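You operate a simulated robot arm through the tools that you are given. There is no shell and no other tool. Be economical: measure what you need, move in short steps, check, and stop when the job is done.

Carry out the task below with a simulated robot arm. There is one attempt and no reset: what you move stays moved.

## Task
Test the teal lever: catch water to about the cup's line and tip it down the funnel.
Fine: keep clear of the spout and the hot water in the cup; put the cup back. Set down upright: clear cup.

It is judged by the outcome, as a careful person would: the job done as asked, and still so three seconds after it is handed in. It fails if anything else is knocked over, pushed out of place, dropped, spilled or broken.

## Robot
A 7-joint arm with a two-finger parallel gripper, fixed in place. Base frame: the origin is at the foot of the arm, x ahead of it, y to its left, z up. Units: m, rad, N and s.
With the tool pointing down near the work surface it reaches from about 0.12 to 0.66 m from the base axis. Its first joint turns from -1.152 to 1.152 rad. Payload 2.4 kg.
The tool frame sits at the grasp point between the pads (the TCP): z along the fingers, y along the line on which they close. The tips reach 0.03 m beyond it. Largest opening 0.094 m; finger width 0.028, thickness 0.01; the body of the gripper, 0.05 by 0.096 m, starts 0.055 m behind the TCP.
Orientation is that of the tool frame in the base frame, as a unit quaternion [x, y, z, w]. With the fingers straight down and closing along the base's y, the tool's x points along the base's -x, its y along +y and its z along -z.

## Interface
- The arm moves only by the tool jog_arm. Its argument "rows" is a list of rows, each an object of numbers (a shift or turn left out is 0, a gripper value left out holds the last): "x", "y", "z": the shift along the base's x, y, z in units of 250 mm (1.0 is 250 mm); "rx", "ry", "rz": the turn, a rotation vector about the base's x, y, z in units of 45 degrees (1.0 is 45 degrees). In form: [{"x": .., "y": .., "z": .., "rx": .., "ry": .., "rz": ..}, ...]. A call has 1 to 8 rows; each row is the pose to reach, as a shift and turn from the pose commanded when the call began. "fingers" is the opening, from 0 (shut) to 1 (fully open), set as the call begins (left out, the last holds). A call with a number of a shift or a turn outside -1 to 1 is refused whole. A row lasts 0.2 s, in which the tool goes at most 0.05 m and 0.15 rad; a call with a longer step from one row to the next is refused whole, and so is a gripper value outside its range. A pose out of reach is approached as far as the arm can. The call stops where the force on the tool passes 40 N (or 10 N more than at its start, if that is more) or the arm is blocked; 0.2 s more then pass. The fingers move at their own pace (about 0.153 m/s each) and stop on an object; they squeeze with about 30 N. The grip force told is the motor's: it shows also when the fingers shut on nothing. Time passes only in rows, and 0.2 s behind the last, so rows that repeat a pose let the fingers close. It gives the time, the measured TCP pose, the force on the tool (base axes), the opening and the grip force at its end, in the units of the frame above (readings bear some noise), with the torque about the TCP (base axes, N m) and any sound that the robot's microphone picked up.
- Cameras (640 x 400 px; columns grow to the right, rows downward): "scene" is fixed at [0.0409, 0.4776, 1.4476]; the picture's right is [-0.70, -0.71, 0.00], its down [-0.41, 0.40, -0.82] and it looks along [0.58, -0.58, -0.57] (base axes); focal length 304 px, centre (320, 200). "wrist" rides on the gripper at [0.076, 0.014, -0.102] in the tool frame; the picture's right is [-0.18, 0.98, 0.00], its down [-0.75, -0.14, -0.64] and it looks along [-0.63, -0.12, 0.77] (tool axes); focal length 243 px, centre (320, 200). There is no depth. A picture from a camera that has moved, and an enlarged one, comes with that camera's place and axes in the base frame and with its lens.
- grab_frame(camera): a new picture of that camera. No time passes.
- close_up(camera, box): a new picture of the part [left, top, right, bottom] of that camera's present view, enlarged. No time passes.
- close_job(): hands the job in; it is judged then, once.

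Work in short steps. Places have to be worked out from the pictures, the camera data and where the tool is seen: move nearer, look again, correct. Check each grasp and each placing, and mend what went wrong. You have 120 turns and 76 pictures in all, those below and enlarged ones among them. Open the gripper and draw the arm clear of the work before you hand the job in, unless the task says otherwise; then end with one line.

The tools are called after "Call:" as a command line: name --argument value ..., lists and objects as JSON in quotes. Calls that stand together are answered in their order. jog_arm: Moves the arm, as the interface text tells. Its arguments: {"type":"object","properties":{"rows":{"type":"array","items":{"type":"object","properties":{"x":{"type":"number"},"y":{"type":"number"},"z":{"type":"number"},"rx":{"type":"number"},"ry":{"type":"number"},"rz":{"type":"number"}}}},"fingers":{"type":"number"}},"required":["rows"]} The other tools are called the same way: grab_frame (camera) takes a picture; close_up (camera, box) takes an enlarged picture of a part of a camera's view; close_job () hands the job in.

At the start:

```text
time: 0.0
tcp_pos: [0.4317, 0.0081, 1.2306]
orientation: [0.0, 1.0, 0.0, 0.001]
contact_force: [0.2, -0.1, 1.1]
ft_torque: [0.03, 0.01, 0.03]
finger_gap: 0.0942
gripper_force: 0.0
```

scene: 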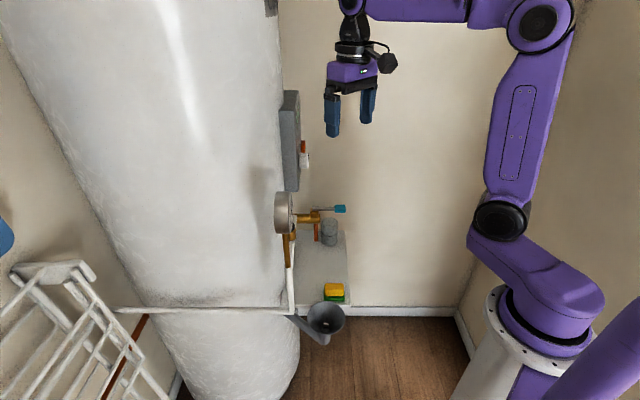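
wrist: 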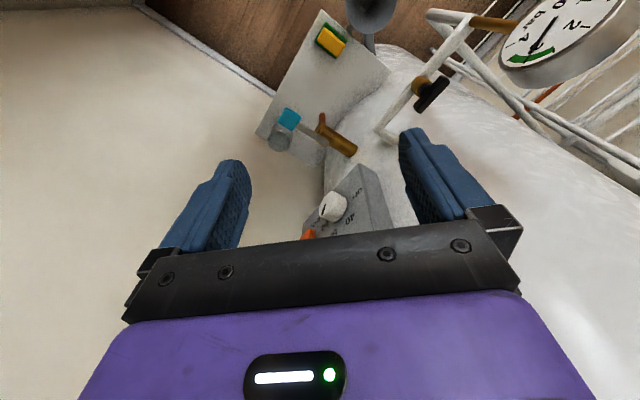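

I see a boiler with a teal lever, a clear cup, a funnel below a gauge, and a sponge. I take enlarged views to locate things.

Call:
close_up --camera "scene" --box '[260, 180, 380, 255]'

Call:
close_up --camera "scene" --box '[240, 80, 400, 360]'

Call:
close_up --camera "wrist" --box '[240, 0, 480, 150]'

```text
5.33 times, centred on (320, 218) of scene
camera zoom: at [0.0409, 0.4776, 1.4476], right [-0.7, -0.71, 0.0], down [-0.41, 0.4, -0.82], along [0.58, -0.58, -0.57], focal length 1623 px, centre (320, 107)
```

zoom: 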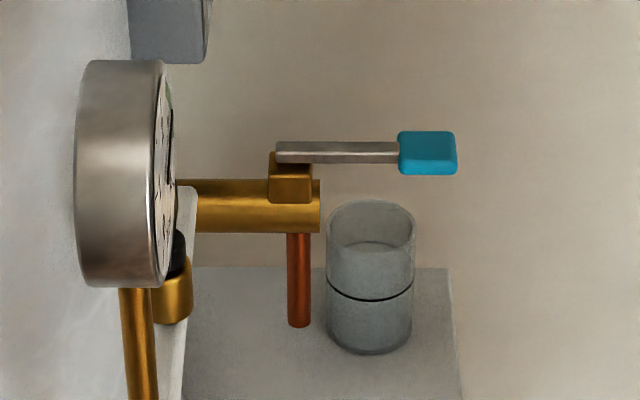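

```text
1.43 times, centred on (320, 220) of scene
camera zoom: at [0.0409, 0.4776, 1.4476], right [-0.7, -0.71, 0.0], down [-0.41, 0.4, -0.82], along [0.58, -0.58, -0.57], focal length 435 px, centre (320, 171)
```

zoom: 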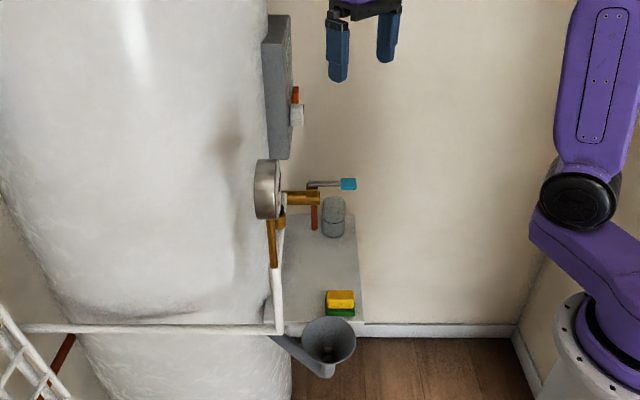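

```text
2.67 times, centred on (360, 75) of wrist
camera zoom: at [0.3554, 0.022, 1.3337], right [0.18, 0.98, 0.0], down [0.75, -0.14, 0.64], along [0.63, -0.12, -0.77], focal length 647 px, centre (213, 533)
```

zoom: 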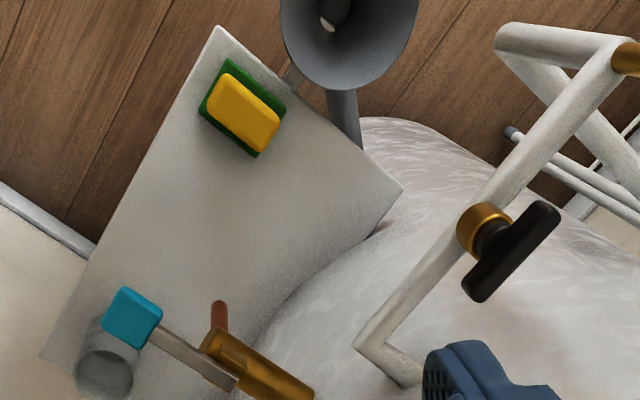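

The teal handle is near (0.49,-0.05,0.95), the cup near (0.61,-0.14) on a shelf at z≈0.67, and the spout outlet near (0.54,-0.01,0.81). I want a horizontal side grasp with the camera on top, so I start rolling the wrist about its axis.

Call:
jog_arm --rows '[{"rz": -0.19, "x": -0.05}, {"rz": -0.38, "x": -0.1}, {"rz": -0.57, "x": -0.15}, {"rz": -0.76, "x": -0.2}, {"rz": -0.9, "x": -0.2}, {"rz": -1, "x": -0.2}]' --fingers 1

Call:
jog_arm --rows '[{"rz": -0.19}, {"rz": -0.38}, {"rz": -0.57}, {"rz": -0.76}, {"rz": -0.9}, {"rz": -1}]'

Call:
jog_arm --rows '[{"rz": -0.19}, {"rz": -0.38}, {"rz": -0.57}, {"rz": -0.76}, {"rz": -0.9}, {"rz": -1}]'

Call:
jog_arm --rows '[{"rz": -0.19}, {"rz": -0.38}, {"rz": -0.57}, {"rz": -0.76}, {"rz": -0.9}, {"rz": -1}]'

```text
time: 1.4
tcp_pos: [0.3825, 0.0077, 1.2317]
orientation: [0.384, 0.923, 0.001, 0.0]
contact_force: [0.2, -0.4, -0.4]
ft_torque: [0.01, 0.01, 0.0]
finger_gap: 0.0941
gripper_force: 0.2
```

```text
time: 2.8
tcp_pos: [0.3809, 0.0084, 1.2314]
orientation: [0.707, 0.707, 0.001, 0.0]
contact_force: [0.5, 0.5, -0.8]
ft_torque: [0.03, 0.01, -0.02]
finger_gap: 0.0943
gripper_force: 0.0
```

```text
time: 4.2
tcp_pos: [0.381, 0.0077, 1.2299]
orientation: [0.924, 0.381, 0.0, 0.0]
contact_force: [-0.9, 0.8, 0.2]
ft_torque: [0.01, 0.01, 0.02]
finger_gap: 0.0941
gripper_force: 0.0
```

```text
time: 5.6
tcp_pos: [0.3816, 0.0062, 1.2309]
orientation: [1.0, -0.002, 0.001, 0.001]
contact_force: [0.1, -0.1, 0.1]
ft_torque: [-0.02, 0.0, 0.0]
finger_gap: 0.0938
gripper_force: 0.2
```

The half-turn worked. Now I tilt to horizontal, pointing +x, in two calls.

Call:
jog_arm --rows '[{"ry": -0.19}, {"ry": -0.38}, {"ry": -0.57}, {"ry": -0.76}, {"ry": -0.9}, {"ry": -1}]'

Call:
grab_frame --camera "wrist"

Call:
jog_arm --rows '[{"ry": -0.19}, {"ry": -0.38}, {"ry": -0.57}, {"ry": -0.76}, {"ry": -0.9}, {"ry": -1}]'

Call:
grab_frame --camera "wrist"

Call:
grab_frame --camera "scene"

```text
time: 7.0
tcp_pos: [0.3808, 0.0068, 1.2311]
orientation: [0.924, -0.001, 0.383, 0.001]
contact_force: [-0.1, -0.4, -0.5]
ft_torque: [-0.01, 0.02, -0.03]
finger_gap: 0.0941
gripper_force: 0.0
```

```text
70 pictures are left
camera wrist: at [0.3628, -0.0066, 1.3576], right [-0.13, -0.98, -0.13], down [-0.99, 0.14, -0.08], along [0.1, 0.12, -0.99], focal length 243 px, centre (320, 200)
```

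wrist: 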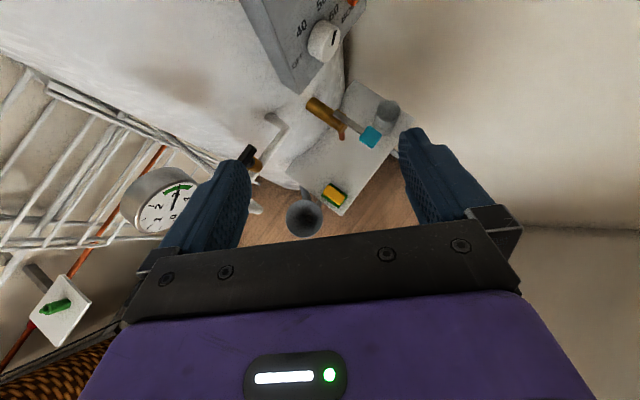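

```text
time: 8.4
tcp_pos: [0.3883, 0.001, 1.237]
orientation: [0.707, -0.001, 0.707, 0.001]
contact_force: [-0.8, -1.2, -0.1]
ft_torque: [0.03, -0.01, -0.01]
finger_gap: 0.094
gripper_force: 0.3
out of reach, approached as far as the arm can: row 3, 6
```

```text
69 pictures are left
camera wrist: at [0.286, -0.0134, 1.3136], right [0.0, -0.98, -0.18], down [-0.64, 0.14, -0.75], along [0.77, 0.12, -0.63], focal length 243 px, centre (320, 200)
```

wrist: 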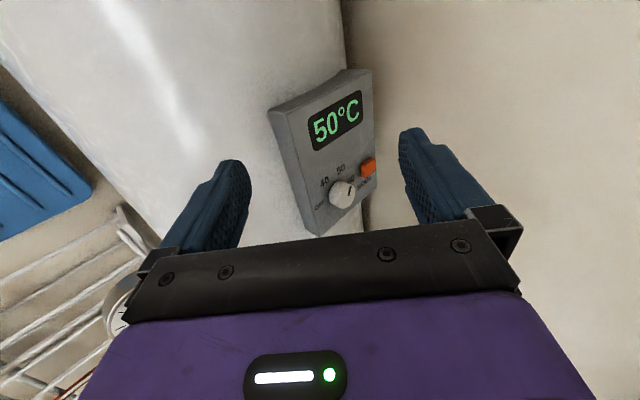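

```text
68 pictures are left
```

scene: 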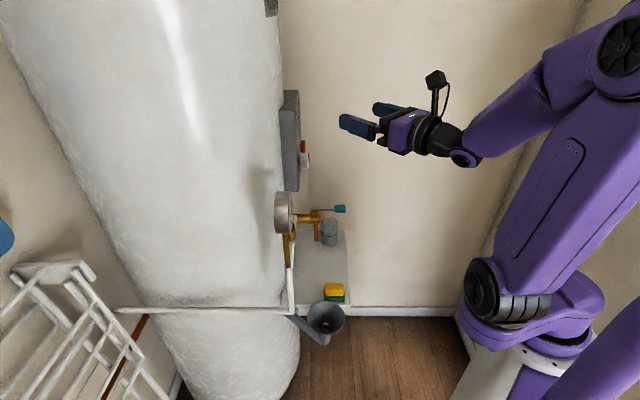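

Horizontal works. Refined: teal ≈(0.50,-0.06,0.93), funnel rim centre ≈(0.385,0.115,0.71). I descend to the right of the lever for a near look at the cup.

Call:
jog_arm --rows '[{"y": -0.1, "z": -0.14}, {"y": -0.2, "z": -0.28}, {"y": -0.3, "z": -0.42}, {"y": -0.4, "z": -0.56}, {"y": -0.5, "z": -0.7}, {"y": -0.58, "z": -0.84}, {"y": -0.6, "z": -1}]'

Call:
jog_arm --rows '[{"z": -0.15}, {"z": -0.3}, {"z": -0.45}, {"z": -0.6}]'

Call:
grab_frame --camera "wrist"

Call:
grab_frame --camera "scene"

```text
time: 10.0
tcp_pos: [0.3891, -0.1482, 0.9891]
orientation: [0.707, 0.0, 0.707, 0.0]
contact_force: [0.0, -0.1, -0.5]
ft_torque: [0.01, 0.03, 0.0]
finger_gap: 0.094
gripper_force: 0.0
```

```text
time: 11.0
tcp_pos: [0.3873, -0.1488, 0.8356]
orientation: [0.707, 0.0, 0.708, 0.001]
contact_force: [0.4, -0.2, -0.7]
ft_torque: [0.01, 0.01, -0.02]
finger_gap: 0.0941
gripper_force: 0.0
```

```text
67 pictures are left
camera wrist: at [0.2848, -0.163, 0.9124], right [0.0, -0.98, -0.18], down [-0.64, 0.14, -0.75], along [0.77, 0.12, -0.63], focal length 243 px, centre (320, 200)
```

wrist: 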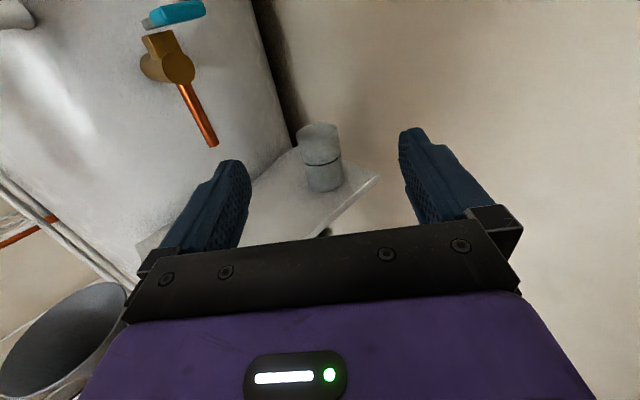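

```text
66 pictures are left
```

scene: 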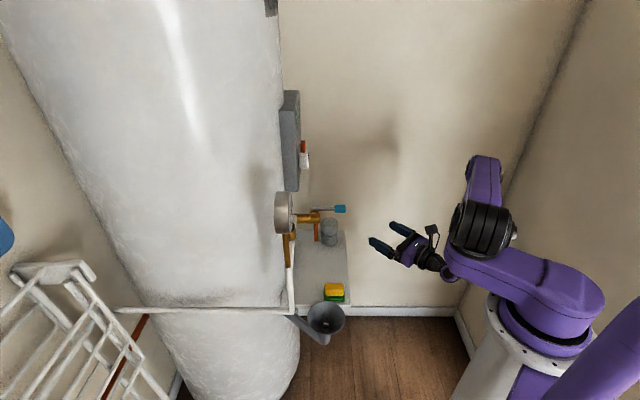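

Call:
close_up --camera "wrist" --box '[120, 0, 440, 200]'

```text
2.00 times, centred on (280, 100) of wrist
camera zoom: at [0.2848, -0.163, 0.9124], right [0.0, -0.98, -0.18], down [-0.64, 0.14, -0.75], along [0.77, 0.12, -0.63], focal length 485 px, centre (400, 400)
```

zoom: 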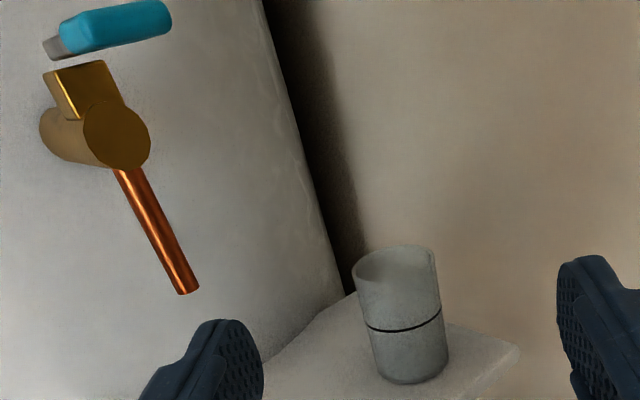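

Cup base ≈(0.603,-0.131,0.689), rim z≈0.772, ⌀≈0.06; spout tip ≈(0.546,-0.013,0.804). I go to a pre-grasp in front of the cup and look.

Call:
jog_arm --rows '[{"y": 0.03, "z": -0.15}, {"y": 0.07, "z": -0.3}, {"y": 0.07, "z": -0.402}, {"x": 0.15, "y": 0.07, "z": -0.402}, {"x": 0.3, "y": 0.07, "z": -0.402}, {"x": 0.37, "y": 0.07, "z": -0.402}]' --fingers 0.95

Call:
grab_frame --camera "wrist"

Call:
close_up --camera "scene" --box '[260, 180, 460, 305]'

```text
time: 12.4
tcp_pos: [0.4794, -0.1322, 0.7355]
orientation: [0.707, 0.0, 0.707, 0.0]
contact_force: [-0.4, -0.4, 0.4]
ft_torque: [0.01, -0.01, 0.02]
finger_gap: 0.0893
gripper_force: 0.1
```

```text
64 pictures are left
camera wrist: at [0.3784, -0.1464, 0.8125], right [0.0, -0.98, -0.18], down [-0.64, 0.14, -0.75], along [0.77, 0.12, -0.63], focal length 243 px, centre (320, 200)
```

wrist: 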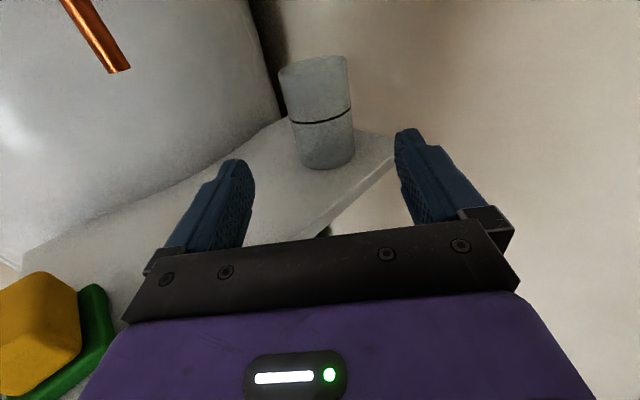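

```text
3.20 times, centred on (360, 242) of scene
camera zoom: at [0.0408, 0.4776, 1.4476], right [-0.7, -0.71, 0.0], down [-0.41, 0.4, -0.82], along [0.58, -0.58, -0.57], focal length 974 px, centre (192, 64)
```

zoom: 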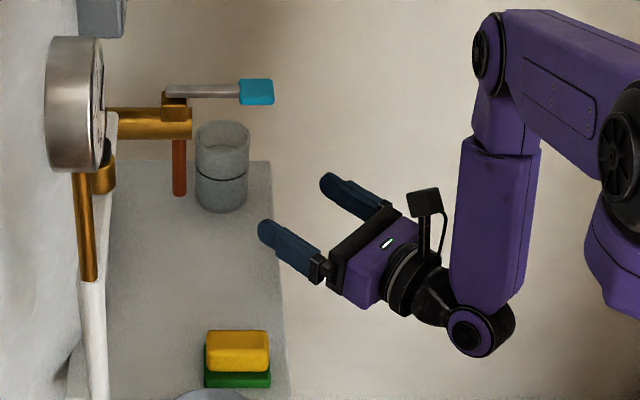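

Readings agree: cup axis ≈(0.606,-0.130). I advance to surround the cup, leaving the fingers open.

Call:
jog_arm --rows '[{"x": 0.1, "y": 0.006}, {"x": 0.2, "y": 0.006}, {"x": 0.3, "y": 0.006}, {"x": 0.4, "y": 0.006}, {"x": 0.49, "y": 0.006}]'

Call:
grab_frame --camera "wrist"

Call:
close_up --camera "scene" --box '[260, 180, 420, 280]'

```text
time: 13.6
tcp_pos: [0.6038, -0.1292, 0.7364]
orientation: [0.707, 0.0, 0.707, 0.0]
contact_force: [-0.3, 0.6, -0.1]
ft_torque: [-0.04, -0.06, -0.03]
finger_gap: 0.0893
gripper_force: 0.1
```

```text
62 pictures are left
camera wrist: at [0.5013, -0.1439, 0.8131], right [0.0, -0.98, -0.18], down [-0.64, 0.14, -0.75], along [0.77, 0.12, -0.63], focal length 243 px, centre (320, 200)
```

wrist: 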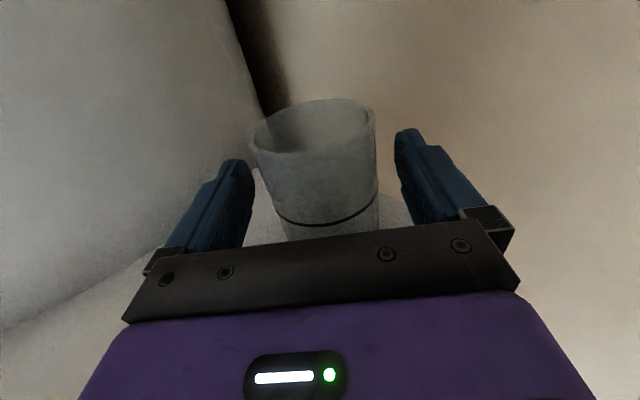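

```text
4.00 times, centred on (340, 230) of scene
camera zoom: at [0.0408, 0.4776, 1.4476], right [-0.7, -0.71, 0.0], down [-0.41, 0.4, -0.82], along [0.58, -0.58, -0.57], focal length 1217 px, centre (240, 80)
```

zoom: 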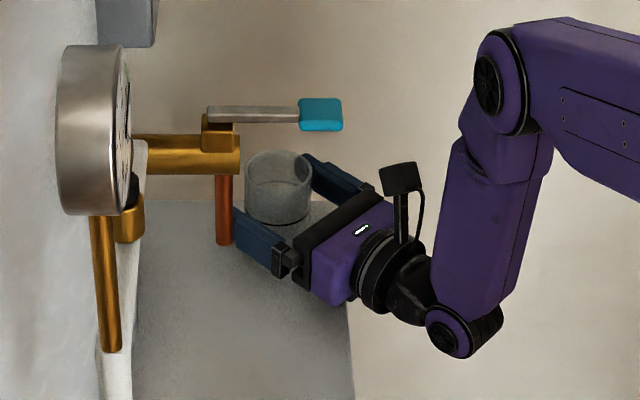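

Cup is centred between the pads. Closing on it.

Call:
jog_arm --rows '[{}, {}, {}]' --fingers 0.45

Call:
grab_frame --camera "wrist"

```text
time: 14.4
tcp_pos: [0.6031, -0.1288, 0.7362]
orientation: [0.707, 0.0, 0.707, 0.001]
contact_force: [0.1, -1.1, 0.6]
ft_torque: [0.02, -0.01, 0.02]
finger_gap: 0.0588
gripper_force: 30.0
```

```text
60 pictures are left
camera wrist: at [0.5009, -0.1438, 0.813], right [0.0, -0.98, -0.18], down [-0.64, 0.14, -0.75], along [0.77, 0.12, -0.63], focal length 243 px, centre (320, 200)
```

wrist: 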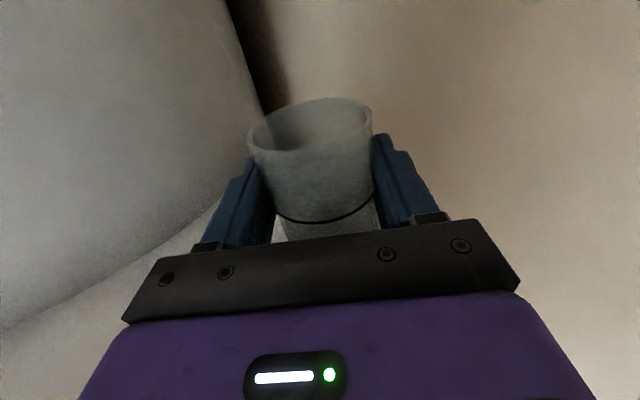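

Firm hold at 59 mm. Lift just 12 mm, staying below the spout, and move under it.

Call:
jog_arm --rows '[{"z": 0.025}, {"z": 0.05}, {"x": -0.05, "y": 0.08, "z": 0.05}, {"x": -0.1, "y": 0.16, "z": 0.05}, {"x": -0.14, "y": 0.24, "z": 0.05}, {"x": -0.18, "y": 0.32, "z": 0.05}]'

Call:
grab_frame --camera "wrist"

Call:
close_up --camera "scene" --box '[260, 180, 420, 280]'

```text
time: 15.8
tcp_pos: [0.5583, -0.0494, 0.7496]
orientation: [0.707, 0.0, 0.708, 0.001]
contact_force: [0.1, -0.4, -0.9]
ft_torque: [0.0, 0.02, -0.01]
finger_gap: 0.0585
gripper_force: 29.6
```

```text
59 pictures are left
camera wrist: at [0.4553, -0.0632, 0.8258], right [0.0, -0.98, -0.18], down [-0.64, 0.14, -0.75], along [0.77, 0.12, -0.63], focal length 243 px, centre (320, 200)
```

wrist: 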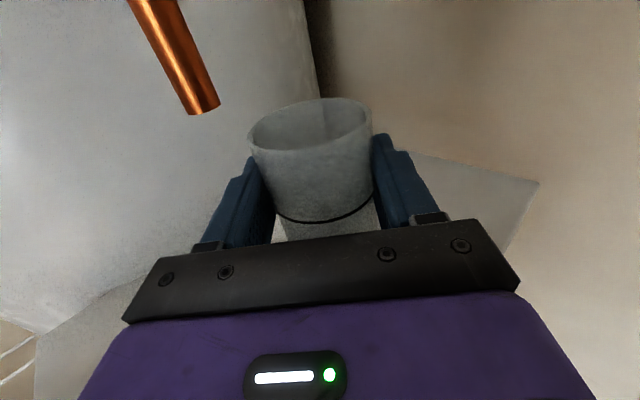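

```text
4.00 times, centred on (340, 230) of scene
camera zoom: at [0.0409, 0.4775, 1.4476], right [-0.7, -0.71, 0.0], down [-0.41, 0.4, -0.82], along [0.58, -0.58, -0.57], focal length 1217 px, centre (240, 80)
```

zoom: 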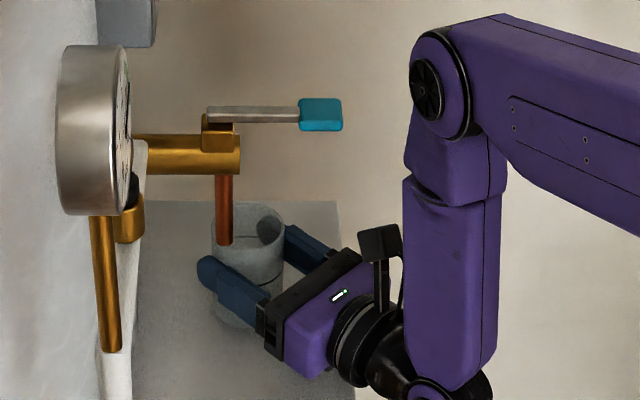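

Spout tip triangulates to (0.549,-0.014,0.802). Move the last 35 mm and lower onto the shelf.

Call:
jog_arm --rows '[{"x": -0.022, "y": 0.07}, {"x": -0.045, "y": 0.141}, {"x": -0.045, "y": 0.141}, {"x": -0.045, "y": 0.141, "z": -0.025}, {"x": -0.045, "y": 0.141, "z": -0.047}, {"x": -0.045, "y": 0.141, "z": -0.05}]'

Call:
grab_frame --camera "wrist"

Call:
close_up --camera "scene" --box '[260, 180, 420, 280]'

```text
time: 16.9
tcp_pos: [0.5477, -0.0144, 0.7487]
orientation: [0.703, -0.001, 0.712, -0.002]
contact_force: [-6.2, 1.6, 26.7]
ft_torque: [0.5, 3.43, 0.04]
finger_gap: 0.0586
gripper_force: 30.0
stopped in row 5: the force on the tool passed its limit at 52 N (the readings are from after the stop); the commanded pose is now the measured one
```

```text
57 pictures are left
camera wrist: at [0.4448, -0.03, 0.8228], right [0.0, -0.98, -0.19], down [-0.63, 0.14, -0.76], along [0.78, 0.12, -0.62], focal length 243 px, centre (320, 200)
```

wrist: 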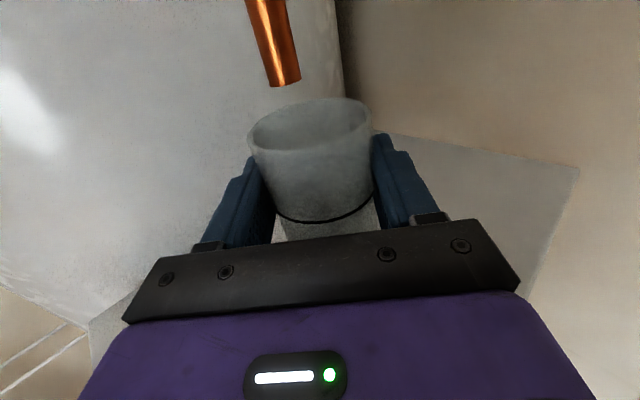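

```text
4.00 times, centred on (340, 230) of scene
camera zoom: at [0.0403, 0.4776, 1.4476], right [-0.7, -0.71, 0.0], down [-0.41, 0.4, -0.82], along [0.58, -0.58, -0.57], focal length 1217 px, centre (240, 80)
```

zoom: 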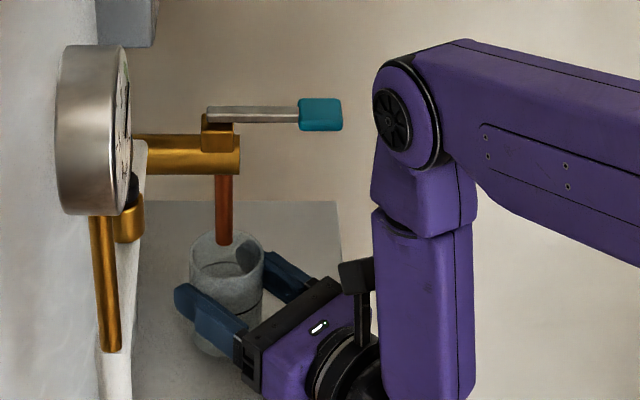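

The wrist (about 13 cm behind the TCP) touched the shelf edge, not the cup. I lift a few mm, and yaw 40° so the hand approaches square to the slanted shelf edge, letting the wrist clear it.

Call:
jog_arm --rows '[{"z": 0.02, "ry": 0.015}, {"z": 0.02, "rz": 0.15, "ry": 0.015}, {"z": 0.02, "rz": 0.33, "ry": 0.015}, {"z": 0.02, "rz": 0.51, "ry": 0.015}, {"z": 0.02, "rz": 0.69, "ry": 0.015}, {"z": 0.02, "rz": 0.87, "ry": 0.012}, {"z": 0.02, "rz": 0.95, "ry": 0.012}]'

Call:
grab_frame --camera "wrist"

Call:
close_up --camera "scene" --box '[260, 180, 420, 280]'

```text
time: 18.4
tcp_pos: [0.5469, -0.0148, 0.7507]
orientation: [0.659, 0.256, 0.657, -0.261]
contact_force: [0.5, 0.1, 0.4]
ft_torque: [-0.04, -0.02, -0.01]
finger_gap: 0.0586
gripper_force: 29.9
```

```text
55 pictures are left
camera wrist: at [0.4824, -0.0959, 0.8276], right [0.67, -0.72, -0.19], down [-0.57, -0.33, -0.75], along [0.48, 0.61, -0.63], focal length 243 px, centre (320, 200)
```

wrist: 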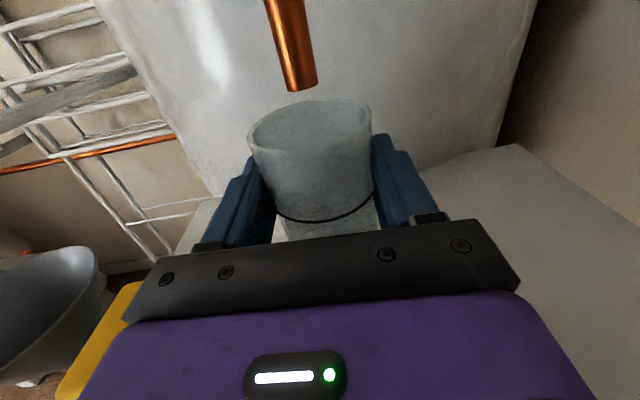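

```text
4.00 times, centred on (340, 230) of scene
camera zoom: at [0.0409, 0.4776, 1.4476], right [-0.7, -0.71, 0.0], down [-0.41, 0.4, -0.82], along [0.58, -0.58, -0.57], focal length 1217 px, centre (240, 80)
```

zoom: 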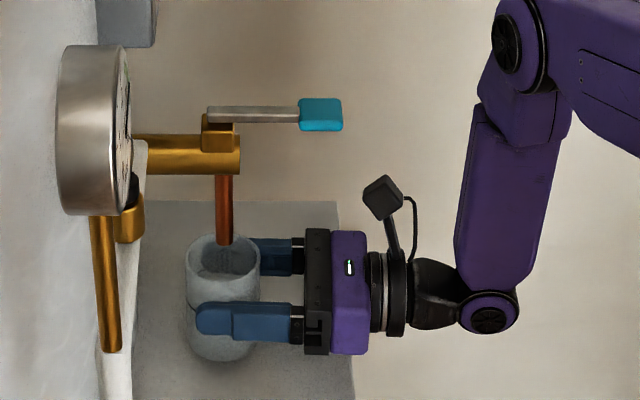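

The wrist is now clear of the shelf and the spout tip is over the cup within a few mm. I nudge 3 mm and lower onto the shelf.

Call:
jog_arm --rows '[{"x": 0.012, "y": 0.004}, {"x": 0.012, "y": 0.004, "z": -0.02}, {"x": 0.012, "y": 0.004, "z": -0.04}, {"x": 0.012, "y": 0.004, "z": -0.052}, {"x": 0.012, "y": 0.004, "z": -0.056}]'

Call:
close_up --camera "scene" --box '[270, 210, 366, 270]'

```text
time: 19.6
tcp_pos: [0.5509, -0.0137, 0.7374]
orientation: [0.659, 0.256, 0.658, -0.261]
contact_force: [-0.4, -0.5, -0.5]
ft_torque: [0.01, 0.01, -0.01]
finger_gap: 0.0587
gripper_force: 29.7
```

```text
6.67 times, centred on (318, 240) of scene
camera zoom: at [0.0409, 0.4776, 1.4476], right [-0.7, -0.71, 0.0], down [-0.41, 0.4, -0.82], along [0.58, -0.58, -0.57], focal length 2028 px, centre (333, -67)
```

zoom: 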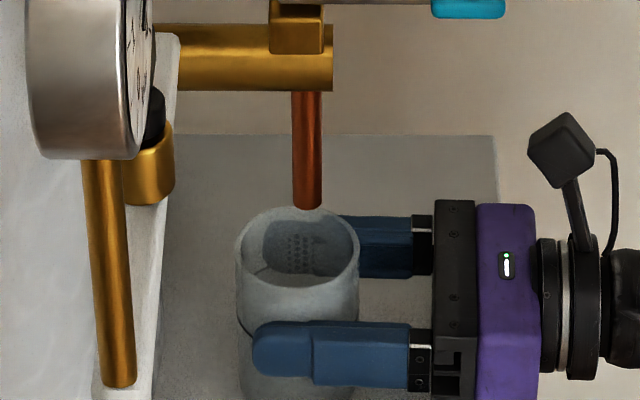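

Cup nearly on the shelf; scene view suggests about 4 mm toward -y. Adjust, touch down and release.

Call:
jog_arm --rows '[{"y": -0.014}, {"y": -0.014}, {"y": -0.014, "z": -0.006}]'

Call:
jog_arm --rows '[{}, {}, {}]' --fingers 0.92

Call:
grab_frame --camera "wrist"

Call:
close_up --camera "scene" --box '[270, 210, 366, 270]'

```text
time: 20.4
tcp_pos: [0.5514, -0.0181, 0.7373]
orientation: [0.657, 0.256, 0.659, -0.261]
contact_force: [-2.3, 0.0, 9.6]
ft_torque: [-0.14, 0.05, -0.06]
finger_gap: 0.0588
gripper_force: 30.1
```

```text
time: 21.2
tcp_pos: [0.5513, -0.0171, 0.7359]
orientation: [0.659, 0.255, 0.658, -0.259]
contact_force: [0.4, 0.3, -0.2]
ft_torque: [-0.02, 0.0, -0.01]
finger_gap: 0.0866
gripper_force: 0.0
```

```text
52 pictures are left
camera wrist: at [0.4863, -0.0983, 0.8117], right [0.67, -0.72, -0.19], down [-0.57, -0.33, -0.75], along [0.48, 0.61, -0.63], focal length 243 px, centre (320, 200)
```

wrist: 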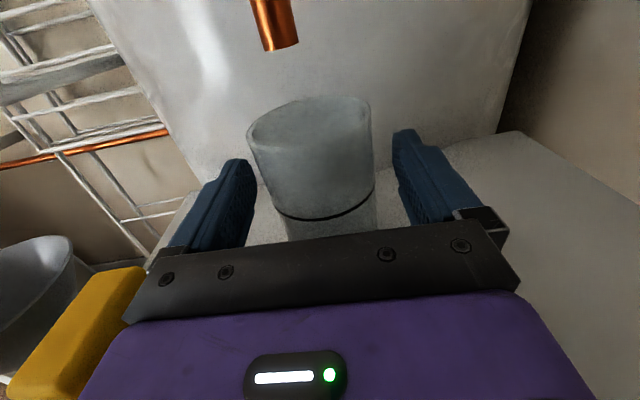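

```text
6.67 times, centred on (318, 240) of scene
camera zoom: at [0.0409, 0.4776, 1.4476], right [-0.7, -0.71, 0.0], down [-0.41, 0.4, -0.82], along [0.58, -0.58, -0.57], focal length 2028 px, centre (333, -67)
```

zoom: 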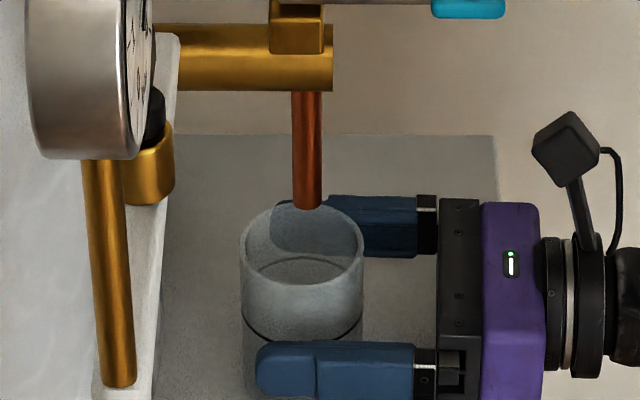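

Cup is standing under the spout, free. I back out along the tool axis, then rise to the lever's height for a look.

Call:
jog_arm --rows '[{"x": -0.1, "y": -0.095}, {"x": -0.21, "y": -0.19}, {"x": -0.31, "y": -0.285}, {"x": -0.41, "y": -0.38}, {"x": -0.49, "y": -0.45}, {"x": -0.49, "y": -0.45, "z": 0.2}, {"x": -0.49, "y": -0.45, "z": 0.4}, {"x": -0.49, "y": -0.45, "z": 0.6}]'

Call:
jog_arm --rows '[{"z": 0.18}]'

Call:
grab_frame --camera "wrist"

Call:
close_up --camera "scene" --box '[260, 180, 388, 260]'

```text
time: 23.1
tcp_pos: [0.4291, -0.1297, 0.8862]
orientation: [0.659, 0.255, 0.658, -0.261]
contact_force: [0.6, 0.2, -0.4]
ft_torque: [0.01, -0.02, 0.01]
finger_gap: 0.0864
gripper_force: 0.0
```

```text
time: 23.4
tcp_pos: [0.4292, -0.1312, 0.9293]
orientation: [0.659, 0.255, 0.658, -0.26]
contact_force: [-0.8, 0.7, 0.1]
ft_torque: [0.02, -0.01, -0.01]
finger_gap: 0.0867
gripper_force: 0.0
```

```text
50 pictures are left
camera wrist: at [0.3629, -0.212, 1.0062], right [0.67, -0.72, -0.19], down [-0.57, -0.33, -0.75], along [0.48, 0.61, -0.63], focal length 243 px, centre (320, 200)
```

wrist: 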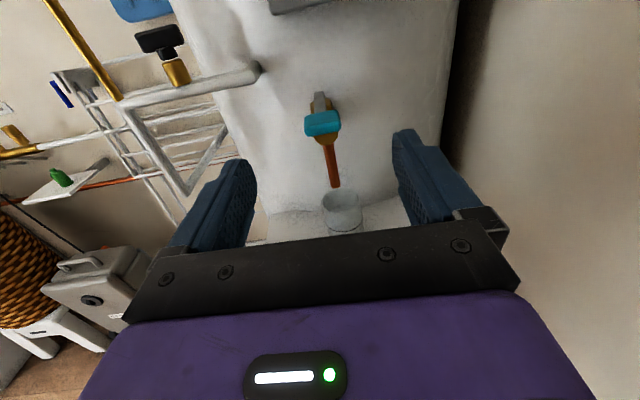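

```text
5.00 times, centred on (324, 220) of scene
camera zoom: at [0.0409, 0.4776, 1.4476], right [-0.7, -0.71, 0.0], down [-0.41, 0.4, -0.82], along [0.58, -0.58, -0.57], focal length 1521 px, centre (300, 100)
```

zoom: 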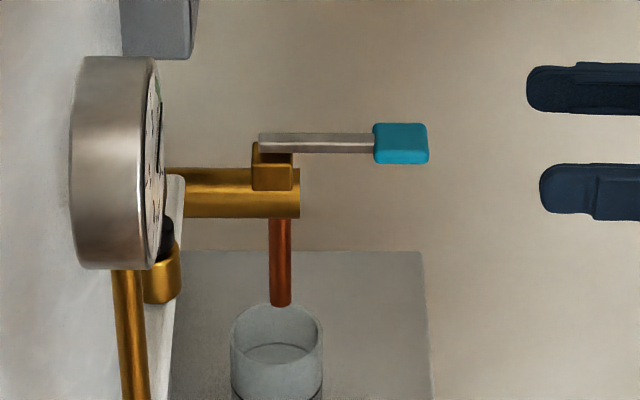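

Call:
close_up --camera "wrist" --box '[256, 60, 416, 160]'

```text
4.00 times, centred on (336, 110) of wrist
camera zoom: at [0.3629, -0.212, 1.0062], right [0.67, -0.72, -0.19], down [-0.57, -0.33, -0.75], along [0.48, 0.61, -0.63], focal length 970 px, centre (256, 560)
```

zoom: 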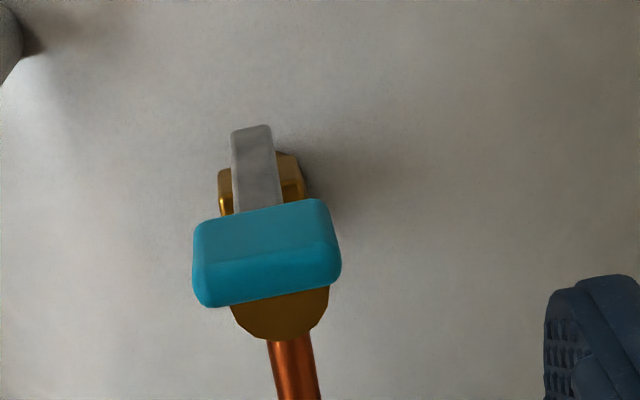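

Teal handle centre triangulates to (0.501,-0.066,0.9245), about 31 mm wide, in line with my tool. I advance with fingers straddling it, partly closed.

Call:
jog_arm --rows '[{"z": -0.02}, {"x": 0.09, "y": 0.08, "z": -0.02}, {"x": 0.18, "y": 0.16, "z": -0.02}, {"x": 0.265, "y": 0.24, "z": -0.02}]' --fingers 0.7

Call:
grab_frame --camera "wrist"

Call:
close_up --camera "scene" --box '[260, 180, 388, 260]'

```text
time: 24.4
tcp_pos: [0.4954, -0.0694, 0.9237]
orientation: [0.659, 0.255, 0.658, -0.26]
contact_force: [0.2, 0.6, 0.6]
ft_torque: [0.01, 0.02, 0.01]
finger_gap: 0.0658
gripper_force: 0.0
```

```text
47 pictures are left
camera wrist: at [0.4298, -0.1508, 1.0001], right [0.67, -0.72, -0.19], down [-0.57, -0.33, -0.75], along [0.48, 0.61, -0.63], focal length 243 px, centre (320, 200)
```

wrist: 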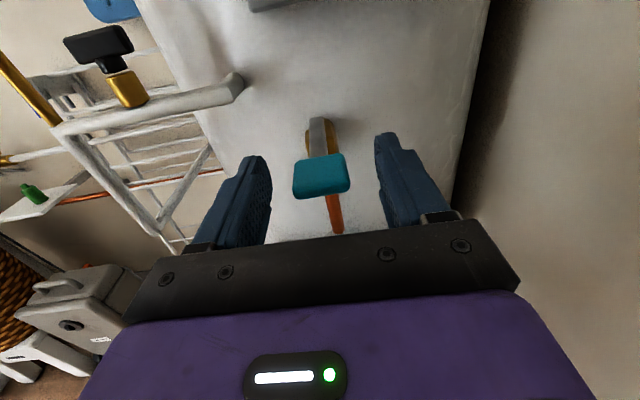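

```text
5.00 times, centred on (324, 220) of scene
camera zoom: at [0.0409, 0.4775, 1.4476], right [-0.7, -0.71, 0.0], down [-0.41, 0.4, -0.82], along [0.58, -0.58, -0.57], focal length 1521 px, centre (300, 100)
```

zoom: 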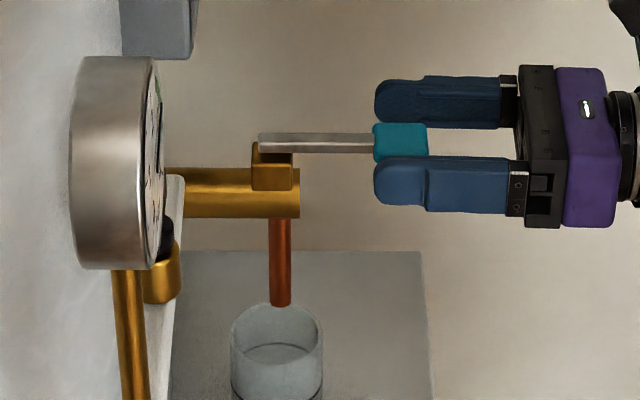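

Handle is centred between the fingers. I close on it.

Call:
jog_arm --rows '[{}, {}]' --fingers 0.2

Call:
close_up --camera "scene" --box '[260, 180, 388, 260]'

```text
time: 25.1
tcp_pos: [0.4943, -0.0708, 0.9233]
orientation: [0.658, 0.257, 0.658, -0.261]
contact_force: [4.1, -1.1, 1.0]
ft_torque: [0.08, -0.03, 1.25]
finger_gap: 0.0326
gripper_force: 45.0
```

```text
5.00 times, centred on (324, 220) of scene
camera zoom: at [0.041, 0.4775, 1.4476], right [-0.7, -0.71, 0.0], down [-0.41, 0.4, -0.82], along [0.58, -0.58, -0.57], focal length 1521 px, centre (300, 100)
```

zoom: 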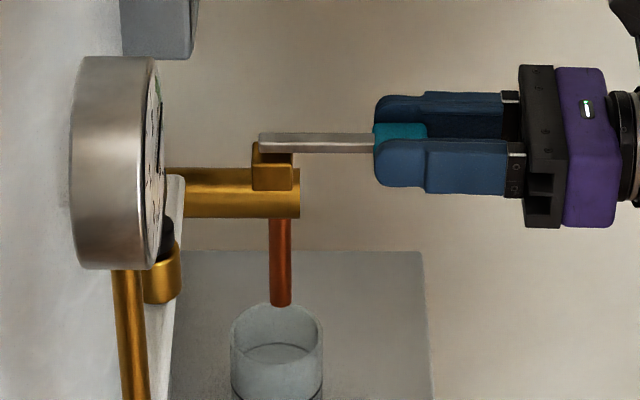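

Gripped. I probe its freedom with a gentle 5 mm lift.

Call:
jog_arm --rows '[{"z": 0.02}]'

Call:
close_up --camera "scene" --box '[260, 180, 388, 260]'

```text
time: 25.4
tcp_pos: [0.4948, -0.0692, 0.9256]
orientation: [0.665, 0.256, 0.652, -0.26]
contact_force: [13.5, -0.9, -33.4]
ft_torque: [-0.56, 0.52, 1.15]
finger_gap: 0.0325
gripper_force: 45.5
```

```text
5.00 times, centred on (324, 220) of scene
camera zoom: at [0.0418, 0.4775, 1.4476], right [-0.7, -0.71, 0.0], down [-0.41, 0.4, -0.82], along [0.58, -0.58, -0.57], focal length 1521 px, centre (300, 100)
```

zoom: 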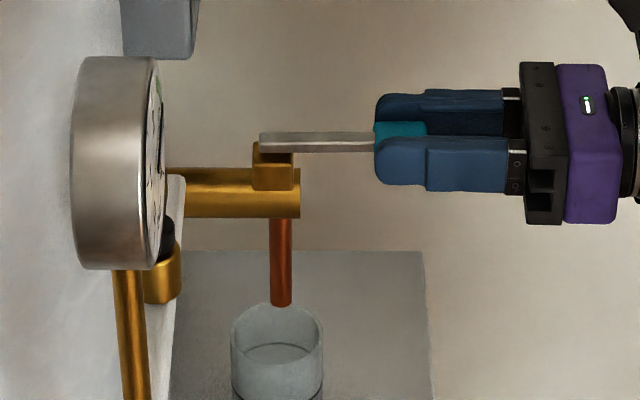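

Upward is stiff (33 N for 2 mm). I go back and probe downward a little.

Call:
jog_arm --rows '[{"z": -0.02}, {"z": -0.036}]'

Call:
close_up --camera "scene" --box '[260, 180, 388, 260]'

```text
time: 26.1
tcp_pos: [0.4938, -0.0711, 0.9242]
orientation: [0.655, 0.256, 0.661, -0.261]
contact_force: [16.6, 2.1, 9.5]
ft_torque: [0.73, -0.43, 1.26]
finger_gap: 0.0322
gripper_force: 45.6
```

```text
5.00 times, centred on (324, 220) of scene
camera zoom: at [0.0411, 0.4776, 1.4475], right [-0.7, -0.71, 0.0], down [-0.41, 0.4, -0.82], along [0.58, -0.58, -0.57], focal length 1521 px, centre (300, 100)
```

zoom: 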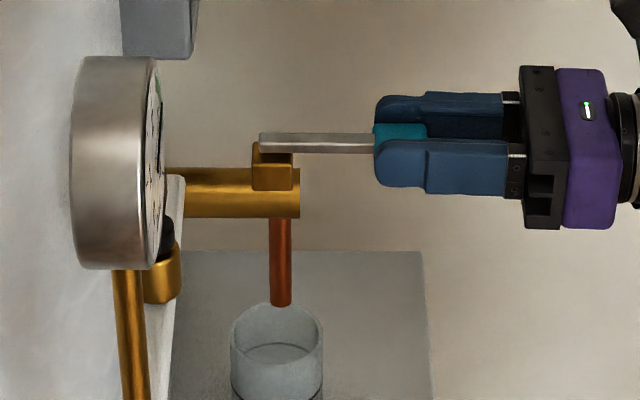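

Vertical is rigid, so the handle turns about a vertical axis. I return to height and probe a 6° counter-clockwise turn about the pivot (0.546,-0.014).

Call:
jog_arm --rows '[{"z": 0.012}, {"x": 0.0235, "y": -0.02, "z": 0.012, "rz": 0.127}]'

Call:
close_up --camera "scene" --box '[260, 180, 388, 260]'

```text
time: 26.6
tcp_pos: [0.4959, -0.0715, 0.924]
orientation: [0.645, 0.288, 0.641, -0.3]
contact_force: [-31.8, 18.9, 5.1]
ft_torque: [0.28, -0.27, -1.0]
finger_gap: 0.0337
gripper_force: 45.0
```

```text
5.00 times, centred on (324, 220) of scene
camera zoom: at [0.0398, 0.4781, 1.4474], right [-0.7, -0.71, 0.0], down [-0.41, 0.4, -0.82], along [0.58, -0.58, -0.57], focal length 1521 px, centre (300, 100)
```

zoom: 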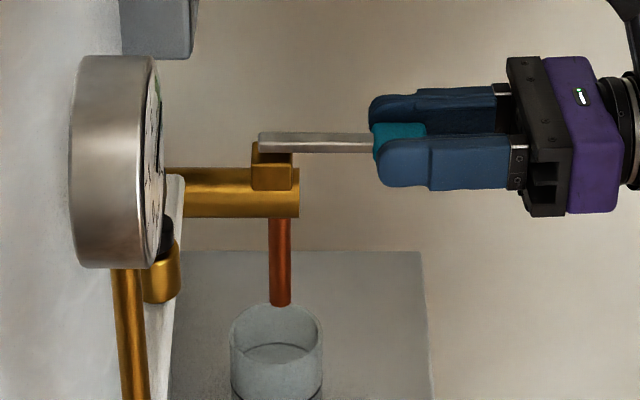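

Counter-clockwise is stopped hard (37 N). Return and probe clockwise.

Call:
jog_arm --rows '[{"x": -0.0235, "y": 0.02, "rz": -0.127}, {"x": -0.047, "y": 0.04, "rz": -0.254}]'

Call:
close_up --camera "scene" --box '[260, 180, 388, 260]'

```text
time: 27.2
tcp_pos: [0.4911, -0.0707, 0.9241]
orientation: [0.672, 0.221, 0.672, -0.221]
contact_force: [28.0, -10.6, -3.6]
ft_torque: [-0.21, 0.12, 1.25]
finger_gap: 0.0361
gripper_force: 44.5
```

```text
5.00 times, centred on (324, 220) of scene
camera zoom: at [0.0417, 0.4773, 1.4476], right [-0.7, -0.71, 0.0], down [-0.41, 0.4, -0.82], along [0.58, -0.58, -0.57], focal length 1521 px, centre (300, 100)
```

zoom: 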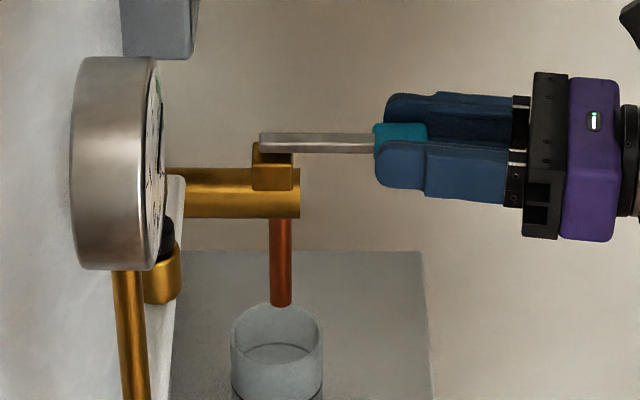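

Sideways is rigid both ways. A test lever on a relief valve is usually lifted, so I return to neutral and probe a lift again, this time following the arc (pitching nose-down).

Call:
jog_arm --rows '[{"x": 0.0235, "y": -0.02, "rz": 0.127}, {"x": 0.0235, "y": -0.02, "rz": 0.127, "z": 0.015, "rx": -0.047, "ry": 0.041}, {"x": 0.0235, "y": -0.02, "rz": 0.127, "z": 0.03, "rx": -0.095, "ry": 0.083}]'

Call:
close_up --camera "scene" --box '[260, 180, 388, 260]'

```text
time: 28.1
tcp_pos: [0.4931, -0.0723, 0.9255]
orientation: [0.696, 0.272, 0.619, -0.241]
contact_force: [6.9, -4.3, -24.7]
ft_torque: [-1.05, 0.84, 0.97]
finger_gap: 0.0323
gripper_force: 44.7
stopped in row 3: the force on the tool passed its limit at 42 N (the readings are from after the stop); the commanded pose is now the measured one
```

```text
5.00 times, centred on (324, 220) of scene
camera zoom: at [0.0414, 0.4774, 1.4476], right [-0.7, -0.71, 0.0], down [-0.41, 0.4, -0.82], along [0.58, -0.58, -0.57], focal length 1521 px, centre (300, 100)
```

zoom: 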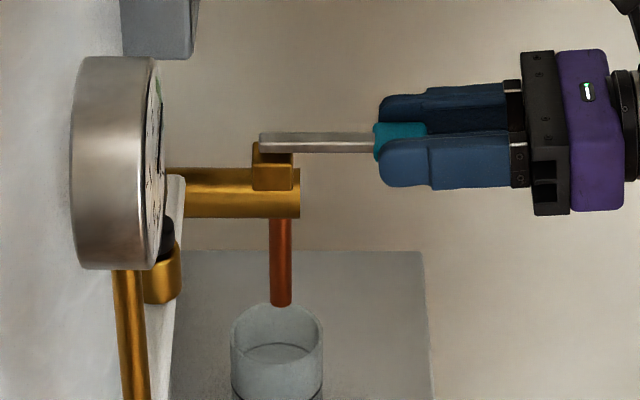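

Up is a hard stop too (42 N, handle unmoved). Now a proper downward probe along the arc.

Call:
jog_arm --rows '[{"z": -0.006, "rx": 0.056, "ry": -0.048}, {"z": -0.008, "rx": 0.112, "ry": -0.097}, {"z": -0.02, "rx": 0.15, "ry": -0.13}, {"z": -0.035, "rx": 0.2, "ry": -0.173}]'

Call:
close_up --camera "scene" --box '[260, 180, 388, 260]'

```text
time: 29.1
tcp_pos: [0.4921, -0.0734, 0.9184]
orientation: [0.629, 0.237, 0.687, -0.276]
contact_force: [-8.4, -12.0, -15.6]
ft_torque: [-1.47, 0.64, 0.99]
finger_gap: 0.0323
gripper_force: 44.9
```

```text
5.00 times, centred on (324, 220) of scene
camera zoom: at [0.0409, 0.4773, 1.4477], right [-0.7, -0.71, 0.0], down [-0.41, 0.4, -0.82], along [0.58, -0.58, -0.57], focal length 1521 px, centre (300, 100)
```

zoom: 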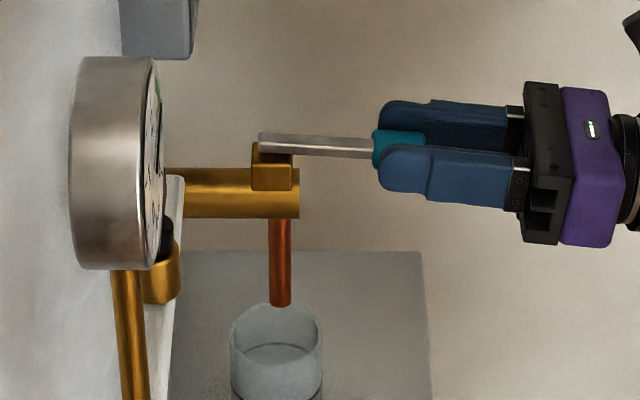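

The lever tilts down freely — that's its direction. I press a bit further, watching for water.

Call:
jog_arm --rows '[{"z": -0.025, "rx": 0.04, "ry": -0.035}]'

Call:
close_up --camera "scene" --box '[260, 180, 388, 260]'

```text
time: 29.5
tcp_pos: [0.4939, -0.0712, 0.9131]
orientation: [0.612, 0.23, 0.702, -0.283]
contact_force: [-9.2, -8.7, -3.6]
ft_torque: [-0.63, -0.2, 0.83]
finger_gap: 0.0324
gripper_force: 45.0
```

```text
5.00 times, centred on (324, 220) of scene
camera zoom: at [0.0407, 0.4773, 1.4477], right [-0.7, -0.71, 0.0], down [-0.41, 0.4, -0.82], along [0.58, -0.58, -0.57], focal length 1521 px, centre (300, 100)
```

zoom: 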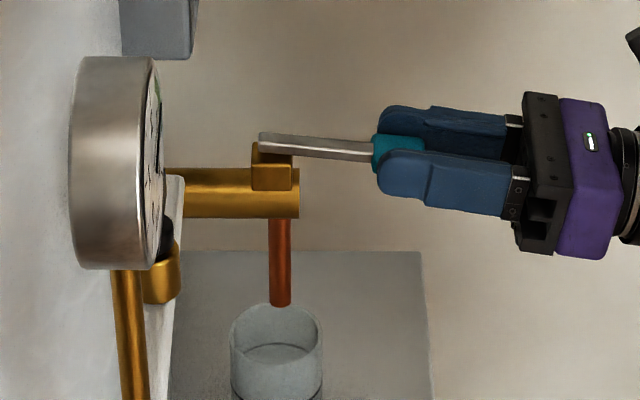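

Still dry; angle about 9°. Continue.

Call:
jog_arm --rows '[{"z": -0.028, "rx": 0.075, "ry": -0.065}]'

Call:
close_up --camera "scene" --box '[260, 180, 388, 260]'

```text
time: 29.9
tcp_pos: [0.4942, -0.0724, 0.9056]
orientation: [0.585, 0.217, 0.723, -0.296]
contact_force: [-0.7, -3.7, -0.7]
ft_torque: [-0.9, -0.63, 1.04]
finger_gap: 0.0323
gripper_force: 45.1
```

```text
5.00 times, centred on (324, 220) of scene
camera zoom: at [0.0409, 0.4775, 1.4476], right [-0.7, -0.71, 0.0], down [-0.41, 0.4, -0.82], along [0.58, -0.58, -0.57], focal length 1521 px, centre (300, 100)
```

zoom: 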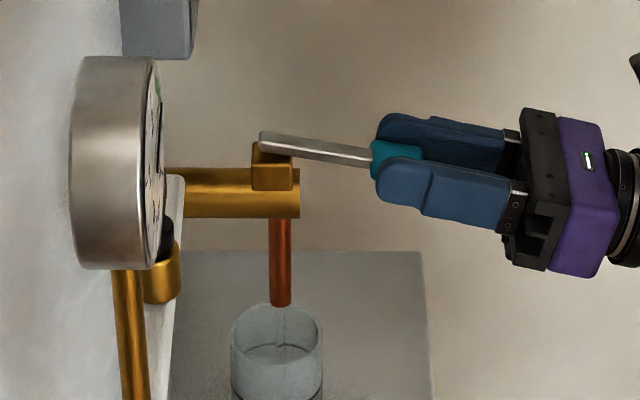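

A thin stream has started, landing in the cup. I hold a little and check the fill rate.

Call:
jog_arm --rows '[{"z": -0.008, "rx": 0.02, "ry": -0.017}, {"z": -0.008, "rx": 0.02, "ry": -0.017}, {"z": -0.008, "rx": 0.02, "ry": -0.017}, {"z": -0.008, "rx": 0.02, "ry": -0.017}]'

Call:
close_up --camera "scene" --box '[276, 212, 356, 262]'

```text
time: 30.9
tcp_pos: [0.493, -0.0713, 0.9057]
orientation: [0.578, 0.213, 0.729, -0.299]
contact_force: [19.5, 5.8, 9.1]
ft_torque: [-0.27, -0.81, 1.05]
finger_gap: 0.0324
gripper_force: 45.1
```

```text
8.00 times, centred on (316, 237) of scene
camera zoom: at [0.0412, 0.4777, 1.4475], right [-0.7, -0.71, 0.0], down [-0.41, 0.4, -0.82], along [0.58, -0.58, -0.57], focal length 2434 px, centre (352, -96)
```

zoom: 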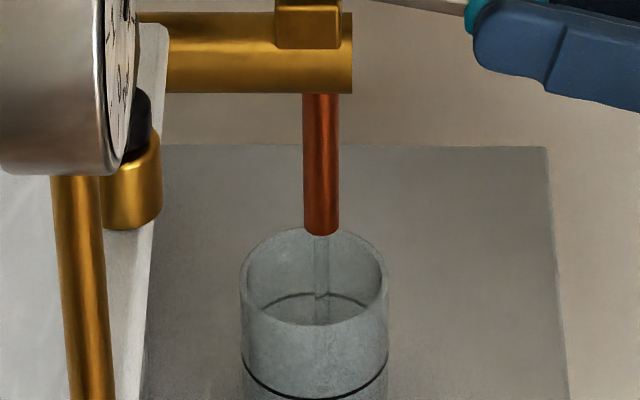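

Stream flows cleanly into the cup's middle. Hold 1.6 s and compare the level.

Call:
jog_arm --rows '[{}, {}, {}, {}, {}, {}, {}]'

Call:
close_up --camera "scene" --box '[276, 225, 356, 275]'

```text
time: 32.5
tcp_pos: [0.4937, -0.0705, 0.9045]
orientation: [0.58, 0.212, 0.728, -0.298]
contact_force: [27.3, 11.7, 15.3]
ft_torque: [0.07, -0.9, 0.97]
finger_gap: 0.0327
gripper_force: 45.0
```

```text
8.00 times, centred on (316, 250) of scene
camera zoom: at [0.0413, 0.4779, 1.4474], right [-0.7, -0.71, 0.0], down [-0.41, 0.4, -0.82], along [0.58, -0.58, -0.57], focal length 2434 px, centre (352, -200)
```

zoom: 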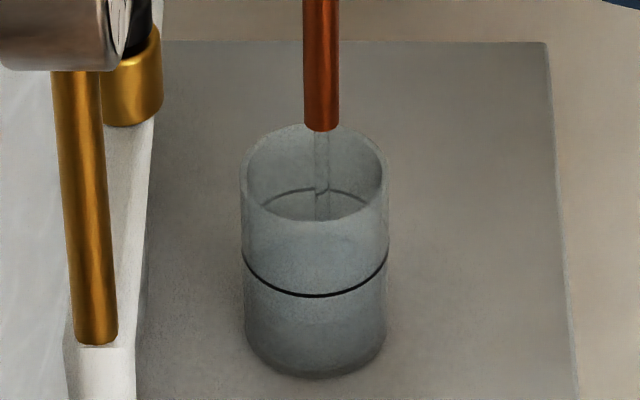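

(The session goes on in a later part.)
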